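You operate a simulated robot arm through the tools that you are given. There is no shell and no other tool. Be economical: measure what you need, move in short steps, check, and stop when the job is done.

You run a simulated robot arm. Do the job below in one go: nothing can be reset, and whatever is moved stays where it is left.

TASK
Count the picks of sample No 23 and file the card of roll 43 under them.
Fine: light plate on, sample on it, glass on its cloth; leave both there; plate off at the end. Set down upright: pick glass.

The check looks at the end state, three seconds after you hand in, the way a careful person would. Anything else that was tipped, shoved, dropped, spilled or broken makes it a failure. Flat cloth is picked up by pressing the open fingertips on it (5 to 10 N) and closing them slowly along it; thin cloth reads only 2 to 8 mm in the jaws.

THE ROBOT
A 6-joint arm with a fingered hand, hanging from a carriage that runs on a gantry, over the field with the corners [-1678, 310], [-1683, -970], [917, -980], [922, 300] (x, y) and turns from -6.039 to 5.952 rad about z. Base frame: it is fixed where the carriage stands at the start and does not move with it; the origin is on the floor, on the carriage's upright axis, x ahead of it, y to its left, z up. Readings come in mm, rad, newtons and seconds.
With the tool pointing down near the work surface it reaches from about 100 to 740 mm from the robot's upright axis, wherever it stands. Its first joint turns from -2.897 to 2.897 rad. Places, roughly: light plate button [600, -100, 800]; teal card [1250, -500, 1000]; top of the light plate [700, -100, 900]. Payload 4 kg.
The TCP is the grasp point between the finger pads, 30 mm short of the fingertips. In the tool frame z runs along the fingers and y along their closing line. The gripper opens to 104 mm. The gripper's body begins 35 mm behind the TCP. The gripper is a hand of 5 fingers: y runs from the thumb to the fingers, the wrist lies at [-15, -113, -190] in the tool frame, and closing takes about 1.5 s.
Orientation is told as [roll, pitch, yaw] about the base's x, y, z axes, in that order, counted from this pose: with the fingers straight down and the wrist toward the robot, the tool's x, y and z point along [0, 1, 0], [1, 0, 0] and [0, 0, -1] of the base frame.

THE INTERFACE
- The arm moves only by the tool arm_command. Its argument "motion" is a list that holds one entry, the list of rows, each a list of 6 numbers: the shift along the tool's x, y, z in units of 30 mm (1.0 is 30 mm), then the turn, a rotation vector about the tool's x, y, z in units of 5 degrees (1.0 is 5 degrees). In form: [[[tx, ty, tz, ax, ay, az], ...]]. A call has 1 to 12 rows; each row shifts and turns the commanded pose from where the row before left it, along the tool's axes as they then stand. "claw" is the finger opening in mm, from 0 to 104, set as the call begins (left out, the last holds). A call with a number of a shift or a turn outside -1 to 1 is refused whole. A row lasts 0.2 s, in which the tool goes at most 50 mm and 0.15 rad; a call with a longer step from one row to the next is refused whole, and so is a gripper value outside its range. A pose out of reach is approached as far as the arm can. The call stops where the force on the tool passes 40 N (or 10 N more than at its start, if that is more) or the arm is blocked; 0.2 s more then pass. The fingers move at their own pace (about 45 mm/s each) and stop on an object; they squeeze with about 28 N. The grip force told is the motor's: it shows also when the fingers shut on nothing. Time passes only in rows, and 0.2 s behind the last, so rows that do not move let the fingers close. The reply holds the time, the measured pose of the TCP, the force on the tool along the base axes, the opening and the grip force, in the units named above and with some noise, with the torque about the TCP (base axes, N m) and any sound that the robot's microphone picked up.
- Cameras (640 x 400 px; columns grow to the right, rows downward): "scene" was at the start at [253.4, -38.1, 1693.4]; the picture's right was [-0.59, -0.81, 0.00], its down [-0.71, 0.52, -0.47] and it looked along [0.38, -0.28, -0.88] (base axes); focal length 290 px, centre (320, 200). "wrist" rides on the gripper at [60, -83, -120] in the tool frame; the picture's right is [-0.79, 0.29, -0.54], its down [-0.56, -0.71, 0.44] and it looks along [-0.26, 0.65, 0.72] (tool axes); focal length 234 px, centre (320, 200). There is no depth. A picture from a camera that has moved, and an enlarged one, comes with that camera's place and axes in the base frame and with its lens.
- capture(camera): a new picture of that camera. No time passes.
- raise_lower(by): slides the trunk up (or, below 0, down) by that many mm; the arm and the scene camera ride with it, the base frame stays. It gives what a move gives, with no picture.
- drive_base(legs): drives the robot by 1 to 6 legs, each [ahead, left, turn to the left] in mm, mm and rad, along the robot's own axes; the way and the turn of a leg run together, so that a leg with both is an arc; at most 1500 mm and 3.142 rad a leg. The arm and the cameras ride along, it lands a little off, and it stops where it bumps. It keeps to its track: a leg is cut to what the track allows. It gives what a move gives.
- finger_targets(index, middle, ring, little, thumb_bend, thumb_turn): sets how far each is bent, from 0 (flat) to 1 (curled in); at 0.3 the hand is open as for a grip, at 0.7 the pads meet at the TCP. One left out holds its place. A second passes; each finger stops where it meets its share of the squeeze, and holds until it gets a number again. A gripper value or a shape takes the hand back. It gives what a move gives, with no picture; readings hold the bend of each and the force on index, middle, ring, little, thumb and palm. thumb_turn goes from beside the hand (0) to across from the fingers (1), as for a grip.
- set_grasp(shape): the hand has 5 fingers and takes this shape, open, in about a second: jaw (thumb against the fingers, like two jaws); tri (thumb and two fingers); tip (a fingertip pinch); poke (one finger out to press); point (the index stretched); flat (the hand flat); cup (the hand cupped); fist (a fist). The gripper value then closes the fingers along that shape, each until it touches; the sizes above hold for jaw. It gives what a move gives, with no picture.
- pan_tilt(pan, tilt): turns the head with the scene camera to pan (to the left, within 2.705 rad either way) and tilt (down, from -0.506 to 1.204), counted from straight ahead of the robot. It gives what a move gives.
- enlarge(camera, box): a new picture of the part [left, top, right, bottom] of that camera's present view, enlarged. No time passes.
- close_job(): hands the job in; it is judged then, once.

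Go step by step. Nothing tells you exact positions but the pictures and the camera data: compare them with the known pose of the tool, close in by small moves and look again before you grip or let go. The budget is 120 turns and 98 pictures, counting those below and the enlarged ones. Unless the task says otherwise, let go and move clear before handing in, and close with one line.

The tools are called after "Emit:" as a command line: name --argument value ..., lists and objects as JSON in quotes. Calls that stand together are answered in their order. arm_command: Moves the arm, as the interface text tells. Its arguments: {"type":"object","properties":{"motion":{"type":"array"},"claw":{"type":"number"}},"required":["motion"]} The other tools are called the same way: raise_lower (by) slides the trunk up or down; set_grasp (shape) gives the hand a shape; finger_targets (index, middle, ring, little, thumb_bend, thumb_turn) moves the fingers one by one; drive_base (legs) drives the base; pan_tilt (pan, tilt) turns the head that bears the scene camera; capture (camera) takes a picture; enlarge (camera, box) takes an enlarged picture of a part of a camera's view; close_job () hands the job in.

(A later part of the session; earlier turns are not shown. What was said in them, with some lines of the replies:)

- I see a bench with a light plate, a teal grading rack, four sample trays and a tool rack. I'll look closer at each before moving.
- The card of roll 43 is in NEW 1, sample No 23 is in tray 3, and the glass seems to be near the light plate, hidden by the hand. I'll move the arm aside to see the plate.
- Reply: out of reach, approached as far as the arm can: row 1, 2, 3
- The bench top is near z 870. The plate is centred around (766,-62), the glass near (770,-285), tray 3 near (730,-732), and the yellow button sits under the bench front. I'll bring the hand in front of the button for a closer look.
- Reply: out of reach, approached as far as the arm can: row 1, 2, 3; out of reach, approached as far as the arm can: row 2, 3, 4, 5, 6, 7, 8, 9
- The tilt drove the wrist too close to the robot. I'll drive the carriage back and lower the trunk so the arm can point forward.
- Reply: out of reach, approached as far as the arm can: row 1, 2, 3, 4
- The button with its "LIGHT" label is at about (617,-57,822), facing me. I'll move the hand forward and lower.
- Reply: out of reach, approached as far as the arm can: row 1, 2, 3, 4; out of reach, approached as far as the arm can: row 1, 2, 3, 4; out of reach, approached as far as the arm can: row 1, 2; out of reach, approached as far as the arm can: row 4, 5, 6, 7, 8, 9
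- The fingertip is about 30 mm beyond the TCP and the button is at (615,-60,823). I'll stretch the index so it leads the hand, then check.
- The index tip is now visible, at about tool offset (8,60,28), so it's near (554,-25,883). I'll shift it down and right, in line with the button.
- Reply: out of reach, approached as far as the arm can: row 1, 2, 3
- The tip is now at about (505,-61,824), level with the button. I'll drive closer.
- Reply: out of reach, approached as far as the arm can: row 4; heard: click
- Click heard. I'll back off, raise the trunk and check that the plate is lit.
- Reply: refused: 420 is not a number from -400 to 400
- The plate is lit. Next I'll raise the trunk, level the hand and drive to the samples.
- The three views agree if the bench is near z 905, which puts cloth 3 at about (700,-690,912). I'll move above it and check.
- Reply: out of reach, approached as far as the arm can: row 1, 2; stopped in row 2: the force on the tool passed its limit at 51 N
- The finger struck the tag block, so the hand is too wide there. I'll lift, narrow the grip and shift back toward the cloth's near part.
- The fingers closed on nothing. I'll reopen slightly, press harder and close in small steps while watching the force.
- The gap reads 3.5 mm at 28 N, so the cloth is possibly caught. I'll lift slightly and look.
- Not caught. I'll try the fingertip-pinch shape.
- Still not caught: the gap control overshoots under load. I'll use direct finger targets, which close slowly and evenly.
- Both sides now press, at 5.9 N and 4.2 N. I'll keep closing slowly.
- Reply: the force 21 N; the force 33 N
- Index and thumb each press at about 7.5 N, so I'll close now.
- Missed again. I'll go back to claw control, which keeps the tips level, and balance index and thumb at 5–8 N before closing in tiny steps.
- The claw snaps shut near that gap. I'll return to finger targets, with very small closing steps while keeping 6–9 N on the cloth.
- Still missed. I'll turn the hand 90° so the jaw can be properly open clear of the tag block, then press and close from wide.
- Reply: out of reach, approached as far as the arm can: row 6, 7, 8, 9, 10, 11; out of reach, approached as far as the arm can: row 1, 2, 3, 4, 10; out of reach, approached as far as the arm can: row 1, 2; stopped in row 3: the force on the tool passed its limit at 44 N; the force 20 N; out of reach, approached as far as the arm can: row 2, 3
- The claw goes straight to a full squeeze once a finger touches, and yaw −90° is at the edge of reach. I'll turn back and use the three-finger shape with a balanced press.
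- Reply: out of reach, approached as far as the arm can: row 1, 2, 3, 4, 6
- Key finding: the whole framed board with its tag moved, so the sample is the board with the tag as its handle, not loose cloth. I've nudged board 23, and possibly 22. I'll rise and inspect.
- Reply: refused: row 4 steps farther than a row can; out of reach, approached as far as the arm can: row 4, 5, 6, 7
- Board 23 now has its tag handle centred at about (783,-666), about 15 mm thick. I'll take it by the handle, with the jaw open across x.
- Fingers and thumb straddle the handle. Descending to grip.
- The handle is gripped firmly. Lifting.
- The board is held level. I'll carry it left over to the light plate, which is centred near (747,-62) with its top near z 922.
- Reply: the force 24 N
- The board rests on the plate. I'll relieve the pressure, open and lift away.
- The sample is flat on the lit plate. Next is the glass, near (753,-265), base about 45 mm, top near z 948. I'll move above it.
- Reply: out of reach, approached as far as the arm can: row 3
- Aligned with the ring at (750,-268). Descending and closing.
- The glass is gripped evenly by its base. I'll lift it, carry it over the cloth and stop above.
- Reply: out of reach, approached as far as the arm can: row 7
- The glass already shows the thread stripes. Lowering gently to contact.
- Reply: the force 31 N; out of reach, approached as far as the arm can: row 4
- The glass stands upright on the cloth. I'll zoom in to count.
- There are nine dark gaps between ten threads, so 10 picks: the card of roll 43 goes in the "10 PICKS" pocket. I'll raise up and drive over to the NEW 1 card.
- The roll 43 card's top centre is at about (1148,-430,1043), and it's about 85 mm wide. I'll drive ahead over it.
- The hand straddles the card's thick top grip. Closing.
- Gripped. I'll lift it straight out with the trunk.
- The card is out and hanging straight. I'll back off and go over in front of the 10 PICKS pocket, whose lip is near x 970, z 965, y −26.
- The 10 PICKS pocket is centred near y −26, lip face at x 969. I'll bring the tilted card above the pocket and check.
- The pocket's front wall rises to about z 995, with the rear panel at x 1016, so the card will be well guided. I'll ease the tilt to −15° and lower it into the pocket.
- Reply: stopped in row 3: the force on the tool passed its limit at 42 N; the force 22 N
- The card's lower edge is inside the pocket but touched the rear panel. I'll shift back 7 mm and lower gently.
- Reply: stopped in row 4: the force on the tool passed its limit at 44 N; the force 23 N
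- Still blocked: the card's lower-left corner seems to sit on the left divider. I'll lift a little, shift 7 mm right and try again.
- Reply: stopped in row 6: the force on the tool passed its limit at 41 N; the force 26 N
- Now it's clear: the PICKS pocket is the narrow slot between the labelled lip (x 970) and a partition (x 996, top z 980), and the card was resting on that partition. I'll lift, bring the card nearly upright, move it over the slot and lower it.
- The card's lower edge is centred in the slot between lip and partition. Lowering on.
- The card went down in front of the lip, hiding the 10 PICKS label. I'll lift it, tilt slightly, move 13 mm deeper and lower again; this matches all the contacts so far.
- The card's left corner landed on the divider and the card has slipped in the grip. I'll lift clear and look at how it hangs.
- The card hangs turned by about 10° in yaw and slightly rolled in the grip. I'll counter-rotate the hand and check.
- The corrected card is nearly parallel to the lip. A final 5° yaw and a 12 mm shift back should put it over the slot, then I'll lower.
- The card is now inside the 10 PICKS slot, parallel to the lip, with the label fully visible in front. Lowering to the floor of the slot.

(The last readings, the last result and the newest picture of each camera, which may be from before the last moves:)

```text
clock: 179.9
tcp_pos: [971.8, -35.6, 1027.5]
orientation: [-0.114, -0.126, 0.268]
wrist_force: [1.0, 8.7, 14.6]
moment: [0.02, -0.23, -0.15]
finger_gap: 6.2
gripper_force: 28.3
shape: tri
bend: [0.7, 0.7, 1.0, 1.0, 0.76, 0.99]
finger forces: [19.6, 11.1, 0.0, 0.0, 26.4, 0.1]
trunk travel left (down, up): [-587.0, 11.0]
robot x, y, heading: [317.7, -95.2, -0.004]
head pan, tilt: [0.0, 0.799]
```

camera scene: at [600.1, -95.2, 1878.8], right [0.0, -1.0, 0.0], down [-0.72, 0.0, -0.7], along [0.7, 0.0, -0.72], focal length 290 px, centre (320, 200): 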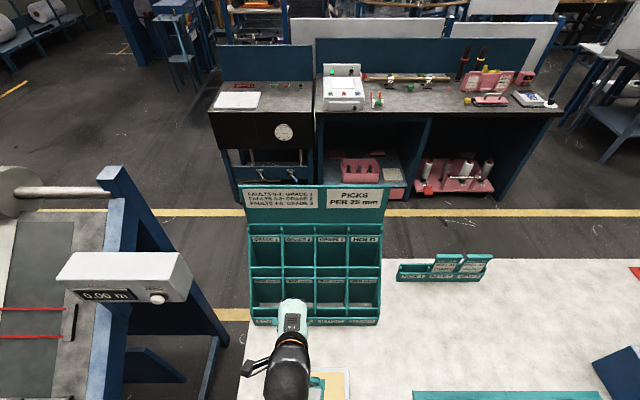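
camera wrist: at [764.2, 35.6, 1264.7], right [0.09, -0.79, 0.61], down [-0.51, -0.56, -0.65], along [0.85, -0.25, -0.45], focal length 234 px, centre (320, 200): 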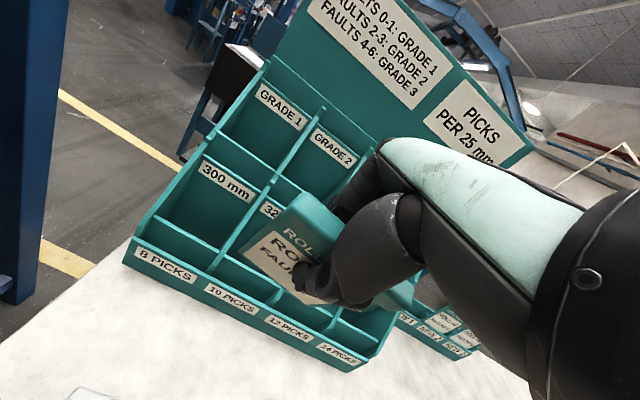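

It has reached the bottom. Opening and rising straight up.

Emit:
arm_command --motion '[[[0, 0, 0, 0, 0, 0], [0, 0, 0, 0, 0, 0], [0, 0, 0, 0, 0, 0], [0, 0, 0, 0, 0, 0]]]' --claw 46

Emit:
arm_command --motion '[[[-0.03, 0.04, -0.3, 0, 0, 0], [-0.04, 0.05, -0.4, 0, 0, 0], [-0.06, 0.07, -0.6, 0, 0, 0], [-0.08, 0.1, -0.8, 0, 0, 0], [-0.08, 0.1, -0.8, 0, 0, 0], [0, 0, 0, 0, 0, 0]]]'

```text
clock: 180.9
tcp_pos: [969.9, -39.5, 1025.2]
orientation: [-0.115, -0.119, 0.266]
wrist_force: [0.5, 0.0, -1.1]
moment: [0.01, -0.03, 0.02]
finger_gap: 45.6
gripper_force: 0.1
shape: tri
bend: [0.74, 0.47, 0.99, 0.99, 0.72, 1.0]
finger forces: [0.1, 0.0, 0.0, 0.0, 0.1, 0.0]
trunk travel left (down, up): [-587.0, 11.0]
robot x, y, heading: [319.0, -97.5, -0.003]
head pan, tilt: [0.0, 0.799]
```

```text
clock: 182.3
tcp_pos: [969.1, -38.5, 1114.4]
orientation: [-0.115, -0.12, 0.266]
wrist_force: [0.0, -0.2, 0.9]
moment: [-0.04, 0.02, 0.02]
finger_gap: 45.7
gripper_force: 0.1
shape: tri
bend: [0.74, 0.47, 0.99, 0.99, 0.72, 1.0]
finger forces: [0.0, 0.0, 0.1, 0.0, 0.0, 0.1]
trunk travel left (down, up): [-587.0, 11.0]
robot x, y, heading: [320.2, -95.5, -0.002]
head pan, tilt: [0.0, 0.799]
```

The card is filed and released cleanly. Now I'll drive back toward the button, undo the hand rotation and shape the pressing finger as before.

Emit:
drive_base --legs '[[-510, 0, 0], [0, 93, 0.004]]'

Emit:
arm_command --motion '[[[0, 0, 0, 0, 0, 1], [0, 0, 0, 0, 1, 0], [0, 0, 0, 0, 0, 1], [0, 0, 0, 0, 0, 1], [0, 0, 0, -1, 0, 0], [0, 0, 0, -1, 0, 0], [0, 0, 0, -0.4, 0, 0], [0, 0, 0, 0, 0, 0]]]'

Emit:
arm_command --motion '[[[-0.36, 0.06, -0.9, 0, 0, 0], [-0.36, 0.06, -0.9, 0, 0, 0], [-0.36, 0.06, -0.9, 0, 0, 0], [-0.36, 0.06, -0.9, 0, 0, 0], [-0.36, 0.06, -0.9, 0, 0, 0], [-0.36, 0.06, -0.9, 0, 0, 0], [-0.36, 0.06, -0.9, 0, 0, 0], [-0.36, 0.06, -0.9, 0, 0, 0], [-0.36, 0.06, -0.9, 0, 0, 0], [-0.36, 0.06, -0.9, 0, 0, 0], [-0.36, 0.06, -0.9, 0, 0, 0], [0, 0, 0, 0, 0, 0]]]'

Emit:
finger_targets --index 0.42 --middle 1.0 --ring 1.0 --little 1.0 --thumb_bend 0.1 --thumb_turn 0.95

```text
clock: 186.0
tcp_pos: [453.7, 60.7, 1113.9]
orientation: [-0.114, -0.121, 0.274]
wrist_force: [0.3, -0.6, 0.8]
moment: [-0.01, 0.01, -0.02]
finger_gap: 45.9
gripper_force: 0.1
shape: tri
bend: [0.74, 0.47, 0.99, 0.99, 0.72, 1.0]
finger forces: [0.0, 0.0, 0.0, 0.0, 0.0, 0.1]
trunk travel left (down, up): [-587.0, 11.0]
robot x, y, heading: [-198.2, 0.1, 0.007]
head pan, tilt: [0.0, 0.799]
```

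```text
clock: 187.8
tcp_pos: [454.3, 59.9, 1113.6]
orientation: [0.007, -0.341, 0.008]
wrist_force: [-0.3, -0.1, 0.0]
moment: [0.05, 0.02, -0.03]
finger_gap: 45.7
gripper_force: 0.0
shape: tri
bend: [0.74, 0.47, 0.99, 0.99, 0.72, 1.0]
finger forces: [0.0, 0.1, 0.1, 0.1, 0.0, 0.0]
trunk travel left (down, up): [-587.0, 11.0]
robot x, y, heading: [-196.8, 1.1, 0.004]
head pan, tilt: [0.0, 0.799]
```

```text
clock: 190.4
tcp_pos: [390.2, -56.3, 1379.3]
orientation: [0.005, -0.344, 0.007]
wrist_force: [0.2, 0.4, -0.7]
moment: [0.0, -0.02, 0.01]
finger_gap: 45.7
gripper_force: 0.0
shape: tri
bend: [0.74, 0.47, 0.99, 0.99, 0.72, 1.0]
finger forces: [0.1, 0.0, 0.0, 0.0, 0.1, 0.1]
out of reach, approached as far as the arm can: row 11
trunk travel left (down, up): [-587.0, 11.0]
robot x, y, heading: [-197.9, -0.5, 0.001]
head pan, tilt: [0.0, 0.799]
```

```text
clock: 191.4
tcp_pos: [391.0, -57.0, 1379.1]
orientation: [0.005, -0.344, 0.007]
wrist_force: [1.2, 0.5, -0.1]
moment: [-0.01, -0.04, -0.02]
finger_gap: 104.5
gripper_force: 0.1
shape: fingers
bend: [0.42, 1.0, 1.0, 1.0, 0.1, 0.91]
finger forces: [0.0, 0.1, 0.0, 0.0, 0.0, 0.0]
trunk travel left (down, up): [-587.0, 11.0]
robot x, y, heading: [-199.4, -2.2, 0.001]
head pan, tilt: [0.0, 0.799]
```

Emit:
raise_lower --by -400

Emit:
raise_lower --by -139

Emit:
drive_base --legs '[[140, 0, 0]]'

Emit:
arm_command --motion '[[[-0.2, 0, 0, 0, 0, 0], [0, 0, 0, 0, 0, 0]]]'

Emit:
enlarge --camera "wrist" --box '[220, 110, 440, 310]'

```text
clock: 195.3
tcp_pos: [391.3, -55.3, 979.0]
orientation: [0.005, -0.345, 0.006]
wrist_force: [-0.6, 0.0, -0.4]
moment: [0.0, 0.0, -0.03]
finger_gap: 104.2
gripper_force: 0.0
shape: fingers
bend: [0.42, 1.0, 1.0, 1.0, 0.1, 0.91]
finger forces: [0.1, 0.0, 0.0, 0.0, 0.1, 0.0]
trunk travel left (down, up): [-187.0, 411.0]
robot x, y, heading: [-198.6, 3.7, 0.003]
head pan, tilt: [0.0, 0.799]
```

```text
clock: 196.9
tcp_pos: [391.7, -55.9, 841.2]
orientation: [0.005, -0.344, 0.007]
wrist_force: [0.3, 0.1, 0.0]
moment: [-0.01, 0.02, 0.01]
finger_gap: 104.4
gripper_force: 0.0
shape: fingers
bend: [0.42, 1.0, 1.0, 1.0, 0.1, 0.91]
finger forces: [0.0, 0.1, 0.1, 0.0, 0.1, 0.0]
trunk travel left (down, up): [-48.0, 550.0]
robot x, y, heading: [-195.7, -1.8, 0.003]
head pan, tilt: [0.0, 0.799]
```

```text
clock: 198.3
tcp_pos: [538.7, -54.8, 841.5]
orientation: [0.006, -0.345, 0.007]
wrist_force: [0.2, 0.1, -0.1]
moment: [0.0, 0.01, 0.0]
finger_gap: 104.5
gripper_force: 0.1
shape: fingers
bend: [0.42, 1.0, 1.0, 1.0, 0.1, 0.91]
finger forces: [0.1, 0.0, 0.0, 0.1, 0.0, 0.0]
trunk travel left (down, up): [-48.0, 550.0]
robot x, y, heading: [-54.1, -0.2, 0.005]
head pan, tilt: [0.0, 0.799]
```

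```text
clock: 198.9
tcp_pos: [536.5, -60.8, 839.8]
orientation: [0.005, -0.345, 0.009]
wrist_force: [-0.2, -0.3, -0.3]
moment: [-0.01, 0.0, -0.03]
finger_gap: 104.3
gripper_force: 0.1
shape: fingers
bend: [0.42, 1.0, 1.0, 1.0, 0.1, 0.91]
finger forces: [0.0, 0.1, 0.0, 0.0, 0.0, 0.1]
trunk travel left (down, up): [-48.0, 550.0]
robot x, y, heading: [-53.7, 1.0, 0.003]
head pan, tilt: [0.0, 0.799]
```

```text
2.00 times, centred on (330, 210) of wrist
camera zoom: at [417.4, -1.0, 924.3], right [0.1, -0.79, 0.6], down [-0.51, -0.56, -0.65], along [0.85, -0.25, -0.46], focal length 468 px, centre (300, 180)
```

zoom: 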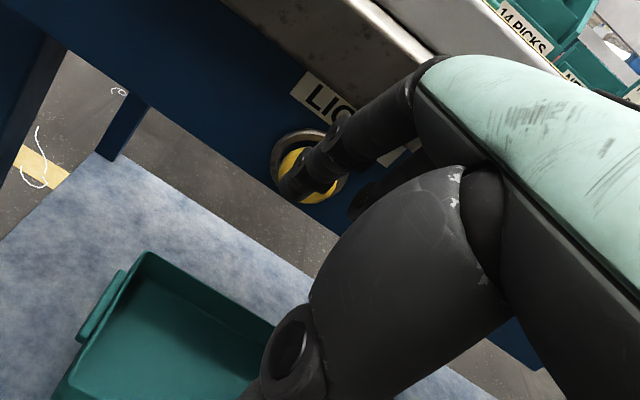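

The fingertip is lined up with the button as before. Pressing until it clicks.

Emit:
arm_command --motion '[[[0, 0.2, 0.06, 0, 0, 0], [0, 0.15, 0.05, 0, 0, 0], [0, 0.1, 0.03, 0, 0, 0], [0, 0.1, 0.03, 0, 0, 0], [0, 0.1, 0.03, 0, 0, 0]]]'

```text
clock: 200.1
tcp_pos: [555.2, -59.3, 841.3]
orientation: [0.005, -0.342, 0.008]
wrist_force: [-4.6, -1.0, 0.8]
moment: [0.01, -0.03, 0.0]
finger_gap: 100.1
gripper_force: 1.8
shape: fingers
bend: [0.46, 1.0, 1.0, 1.0, 0.1, 0.91]
finger forces: [3.8, 0.1, 0.1, 0.1, 0.0, 0.0]
trunk travel left (down, up): [-48.0, 550.0]
robot x, y, heading: [-53.0, -0.7, 0.004]
head pan, tilt: [0.0, 0.799]
heard: click
```

Click: the plate is off. I'll retreat, then set right the neighbouring board 22, which was nudged about 10 mm left.

Emit:
arm_command --motion '[[[0, -0.5, -0.17, 0, 0, 0], [0, -0.7, -0.2, 0, 0, 0]]]'

Emit:
drive_base --legs '[[-150, 0, 0]]'

Emit:
raise_lower --by 380

Emit:
set_grasp --shape "jaw"

Emit:
arm_command --motion '[[[0, 0, 0, 1, 0, 0], [0, 0, 0, 1, 0, 0], [0, 0, 0, 1, 0, 0], [0, 0, 0, 0.94, 0, 0], [0, 0, 0, 0, 0, 0]]]' --claw 66

Emit:
drive_base --legs '[[0, -480, 0], [370, 0, 0]]'

Emit:
capture --camera "wrist"

```text
clock: 200.7
tcp_pos: [525.0, -60.8, 832.7]
orientation: [0.008, -0.347, 0.006]
wrist_force: [0.0, -0.7, -0.3]
moment: [-0.01, 0.02, 0.01]
finger_gap: 104.4
gripper_force: 0.0
shape: fingers
bend: [0.42, 1.0, 1.0, 1.0, 0.1, 0.91]
finger forces: [0.0, 0.1, 0.1, 0.0, 0.0, 0.0]
out of reach, approached as far as the arm can: row 2
trunk travel left (down, up): [-48.0, 550.0]
robot x, y, heading: [-48.8, 3.3, 0.006]
head pan, tilt: [0.0, 0.799]
```

```text
clock: 202.0
tcp_pos: [376.1, -61.0, 831.7]
orientation: [0.005, -0.348, 0.006]
wrist_force: [-0.5, 0.8, 0.6]
moment: [-0.01, 0.0, 0.01]
finger_gap: 104.5
gripper_force: 0.0
shape: fingers
bend: [0.42, 1.0, 1.0, 1.0, 0.1, 0.91]
finger forces: [0.1, 0.0, 0.0, 0.0, 0.1, 0.0]
trunk travel left (down, up): [-48.0, 550.0]
robot x, y, heading: [-203.2, 0.2, 0.007]
head pan, tilt: [0.0, 0.799]
```

```text
clock: 205.7
tcp_pos: [377.0, -60.8, 1212.8]
orientation: [0.004, -0.349, 0.007]
wrist_force: [0.5, 0.5, -0.3]
moment: [-0.01, 0.01, -0.02]
finger_gap: 104.6
gripper_force: 0.1
shape: fingers
bend: [0.42, 1.0, 1.0, 1.0, 0.1, 0.91]
finger forces: [0.0, 0.0, 0.0, 0.1, 0.0, 0.1]
trunk travel left (down, up): [-428.0, 170.0]
robot x, y, heading: [-203.2, 0.4, 0.005]
head pan, tilt: [0.0, 0.799]
```

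```text
clock: 206.6
tcp_pos: [376.6, -61.8, 1213.0]
orientation: [0.005, -0.347, 0.007]
wrist_force: [0.5, -0.2, -0.3]
moment: [-0.02, 0.01, 0.02]
finger_gap: 103.6
gripper_force: 0.1
shape: jaw
bend: [0.3, 0.3, 0.3, 0.3, 0.3, 0.97]
finger forces: [0.0, 0.1, 0.0, 0.0, 0.0, 0.1]
trunk travel left (down, up): [-428.0, 170.0]
robot x, y, heading: [-203.6, 2.9, 0.007]
head pan, tilt: [0.0, 0.799]
```

```text
clock: 207.8
tcp_pos: [431.4, -61.1, 1157.1]
orientation: [0.005, -0.004, 0.008]
wrist_force: [0.7, 0.2, -1.2]
moment: [-0.01, -0.03, 0.02]
finger_gap: 66.3
gripper_force: 0.0
shape: jaw
bend: [0.73, 0.39, 0.36, 0.39, 0.62, 0.99]
finger forces: [0.0, 0.0, 0.0, 0.0, 0.0, 0.0]
out of reach, approached as far as the arm can: row 1, 2, 3, 4
trunk travel left (down, up): [-428.0, 170.0]
robot x, y, heading: [-202.5, 1.4, 0.002]
head pan, tilt: [0.0, 0.799]
```

```text
clock: 212.7
tcp_pos: [814.7, -533.9, 1158.5]
orientation: [0.004, -0.003, 0.021]
wrist_force: [0.2, 0.5, 0.3]
moment: [0.03, -0.01, 0.02]
finger_gap: 66.3
gripper_force: 0.0
shape: jaw
bend: [0.73, 0.39, 0.36, 0.39, 0.62, 0.99]
finger forces: [0.0, 0.0, 0.0, 0.0, 0.0, 0.1]
trunk travel left (down, up): [-428.0, 170.0]
robot x, y, heading: [178.0, -481.2, 0.016]
head pan, tilt: [0.0, 0.799]
```

```text
refused: no pictures are left
```

No pictures remain, so I'll rely on the measured positions: board 22's handle at about (750,-551). I'll approach from above exactly as for board 23.

Emit:
arm_command --motion '[[[-0.08, -0.72, 0, 0, 0, 0], [-0.08, -0.72, 0.4, 0, 0, 0], [-0.08, -0.72, 0.4, 0, 0, 0], [0, 0, 0.9, 0, 0, 0], [0, 0, 0.9, 0, 0, 0], [0, 0, 0.9, 0, 0, 0], [0, 0, 0.9, 0, 0, 0], [0, 0, 0, 0, 0, 0]]]'

```text
clock: 214.5
tcp_pos: [771.3, -542.3, 1001.4]
orientation: [0.003, -0.006, 0.018]
wrist_force: [-0.1, 0.1, 0.2]
moment: [0.02, 0.01, 0.0]
finger_gap: 66.6
gripper_force: 0.1
shape: jaw
bend: [0.73, 0.39, 0.36, 0.39, 0.62, 0.99]
finger forces: [0.0, 0.1, 0.0, 0.1, 0.0, 0.0]
out of reach, approached as far as the arm can: row 1, 2, 3
trunk travel left (down, up): [-428.0, 170.0]
robot x, y, heading: [182.5, -479.8, 0.016]
head pan, tilt: [0.0, 0.799]
```

Emit:
arm_command --motion '[[[0, -0.7, 0, 0, 0, 0], [0, 0, 0, 0, 0, 0]]]'

Emit:
arm_command --motion '[[[0, 0, 0.4, 0, 0, 0], [0, 0, 0.4, 0, 0, 0], [0, 0, 0.4, 0, 0, 0], [0, 0, 0.4, 0, 0, 0], [0, 0, 0, 0, 0, 0]]]'

```text
clock: 215.1
tcp_pos: [752.2, -542.8, 1001.0]
orientation: [0.004, -0.005, 0.018]
wrist_force: [0.5, 1.0, -0.6]
moment: [0.0, 0.05, -0.01]
finger_gap: 66.4
gripper_force: 0.1
shape: jaw
bend: [0.73, 0.39, 0.36, 0.39, 0.62, 0.99]
finger forces: [0.0, 0.0, 0.1, 0.0, 0.0, 0.1]
trunk travel left (down, up): [-428.0, 170.0]
robot x, y, heading: [182.5, -478.0, 0.016]
head pan, tilt: [0.0, 0.799]
```

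```text
clock: 216.3
tcp_pos: [750.9, -539.2, 955.8]
orientation: [0.004, -0.005, 0.02]
wrist_force: [0.0, -0.6, -0.3]
moment: [-0.02, 0.01, 0.02]
finger_gap: 66.4
gripper_force: 0.1
shape: jaw
bend: [0.73, 0.39, 0.36, 0.39, 0.62, 0.99]
finger forces: [0.0, 0.0, 0.1, 0.1, 0.0, 0.0]
trunk travel left (down, up): [-428.0, 170.0]
robot x, y, heading: [181.3, -481.3, 0.013]
head pan, tilt: [0.0, 0.799]
```

Emit:
arm_command --motion '[[[0, 0, 0.15, 0, 0, 0], [0, 0, 0, 0, 0, 0]]]'

Emit:
arm_command --motion '[[[0, 0, 0, 0, 0, 0], [0, 0, 0, 0, 0, 0], [0, 0, 0, 0, 0, 0], [0, 0, 0, 0, 0, 0], [0, 0, 0, 0, 0, 0]]]' --claw 0

```text
clock: 216.9
tcp_pos: [751.4, -541.1, 950.7]
orientation: [0.005, -0.003, 0.019]
wrist_force: [-0.6, 0.3, -0.2]
moment: [0.02, -0.01, 0.0]
finger_gap: 66.2
gripper_force: 0.1
shape: jaw
bend: [0.73, 0.39, 0.36, 0.39, 0.62, 0.99]
finger forces: [0.0, 0.0, 0.0, 0.1, 0.0, 0.0]
trunk travel left (down, up): [-428.0, 170.0]
robot x, y, heading: [186.4, -475.5, 0.016]
head pan, tilt: [0.0, 0.799]
```

```text
clock: 218.1
tcp_pos: [750.6, -539.9, 951.0]
orientation: [0.003, -0.004, 0.02]
wrist_force: [-0.7, 0.6, -0.2]
moment: [0.0, -0.04, 0.05]
finger_gap: 10.2
gripper_force: 28.7
shape: jaw
bend: [0.72, 0.65, 0.71, 0.7, 0.73, 1.0]
finger forces: [14.4, 6.9, 2.8, 1.1, 25.2, 0.0]
trunk travel left (down, up): [-428.0, 170.0]
robot x, y, heading: [181.5, -477.9, 0.016]
head pan, tilt: [0.0, 0.799]
```

Handle 22 is gripped with the same readings as 23. I'll slide it 10 mm back, release and lift away.

Emit:
arm_command --motion '[[[-0.12, 0, -0.03, 0, 0, 0], [-0.12, 0, 0, 0, 0, 0], [-0.1, 0, 0.03, 0, 0, 0], [0, 0, 0, 0, 0, 0]]]'

Emit:
arm_command --motion '[[[0, 0, 0, 0, 0, 0], [0, 0, 0, 0, 0, 0], [0, 0, 0, 0, 0, 0], [0, 0, 0, 0, 0, 0], [0, 0, 0, 0, 0, 0]]]' --claw 66

Emit:
arm_command --motion '[[[0, 0, -0.3, 0, 0, 0], [0, 0, -0.6, 0, 0, 0], [0, 0, -0.8, 0, 0, 0], [0, 0, -0.8, 0, 0, 0], [0, 0, -0.8, 0, 0, 0], [0, 0, 0, 0, 0, 0]]]'

```text
clock: 219.1
tcp_pos: [750.9, -550.3, 952.5]
orientation: [0.003, -0.006, 0.02]
wrist_force: [0.3, -0.2, -0.9]
moment: [0.0, -0.06, -0.02]
finger_gap: 9.8
gripper_force: 28.0
shape: jaw
bend: [0.72, 0.65, 0.71, 0.7, 0.73, 1.0]
finger forces: [15.8, 6.3, 2.7, 0.8, 25.8, 0.0]
trunk travel left (down, up): [-428.0, 170.0]
robot x, y, heading: [177.4, -480.8, 0.013]
head pan, tilt: [0.0, 0.799]
```

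```text
clock: 220.3
tcp_pos: [751.1, -550.6, 951.9]
orientation: [0.003, -0.004, 0.021]
wrist_force: [-0.1, -0.3, -0.1]
moment: [0.01, 0.03, -0.03]
finger_gap: 65.8
gripper_force: 0.0
shape: jaw
bend: [0.73, 0.39, 0.36, 0.39, 0.63, 0.99]
finger forces: [0.0, 0.0, 0.1, 0.1, 0.0, 0.0]
trunk travel left (down, up): [-428.0, 170.0]
robot x, y, heading: [178.3, -483.9, 0.019]
head pan, tilt: [0.0, 0.799]
```

```text
clock: 221.7
tcp_pos: [749.8, -551.5, 1052.0]
orientation: [0.003, -0.006, 0.021]
wrist_force: [0.9, 0.1, -0.6]
moment: [0.02, -0.02, 0.03]
finger_gap: 65.5
gripper_force: 0.0
shape: jaw
bend: [0.73, 0.39, 0.36, 0.39, 0.63, 0.99]
finger forces: [0.0, 0.0, 0.0, 0.1, 0.1, 0.0]
trunk travel left (down, up): [-428.0, 170.0]
robot x, y, heading: [181.7, -480.2, 0.016]
head pan, tilt: [0.0, 0.799]
```

The hand is clear, with all objects released. The job is done, so I'm handing in.

Emit:
close_job

```text
The job is handed in.
```

I counted 10 picks on sample No 23 and filed the card of roll 43 in the 10 PICKS slot. The sample is on the light plate with the glass upright on its cloth, and the plate is off going by the button's second click. While working I nudged neighbouring board 22 about 10 mm and slid it back. The pictures had run out by then, so the plate off, the card after I let go and board 22's final place weren't checked by eye.
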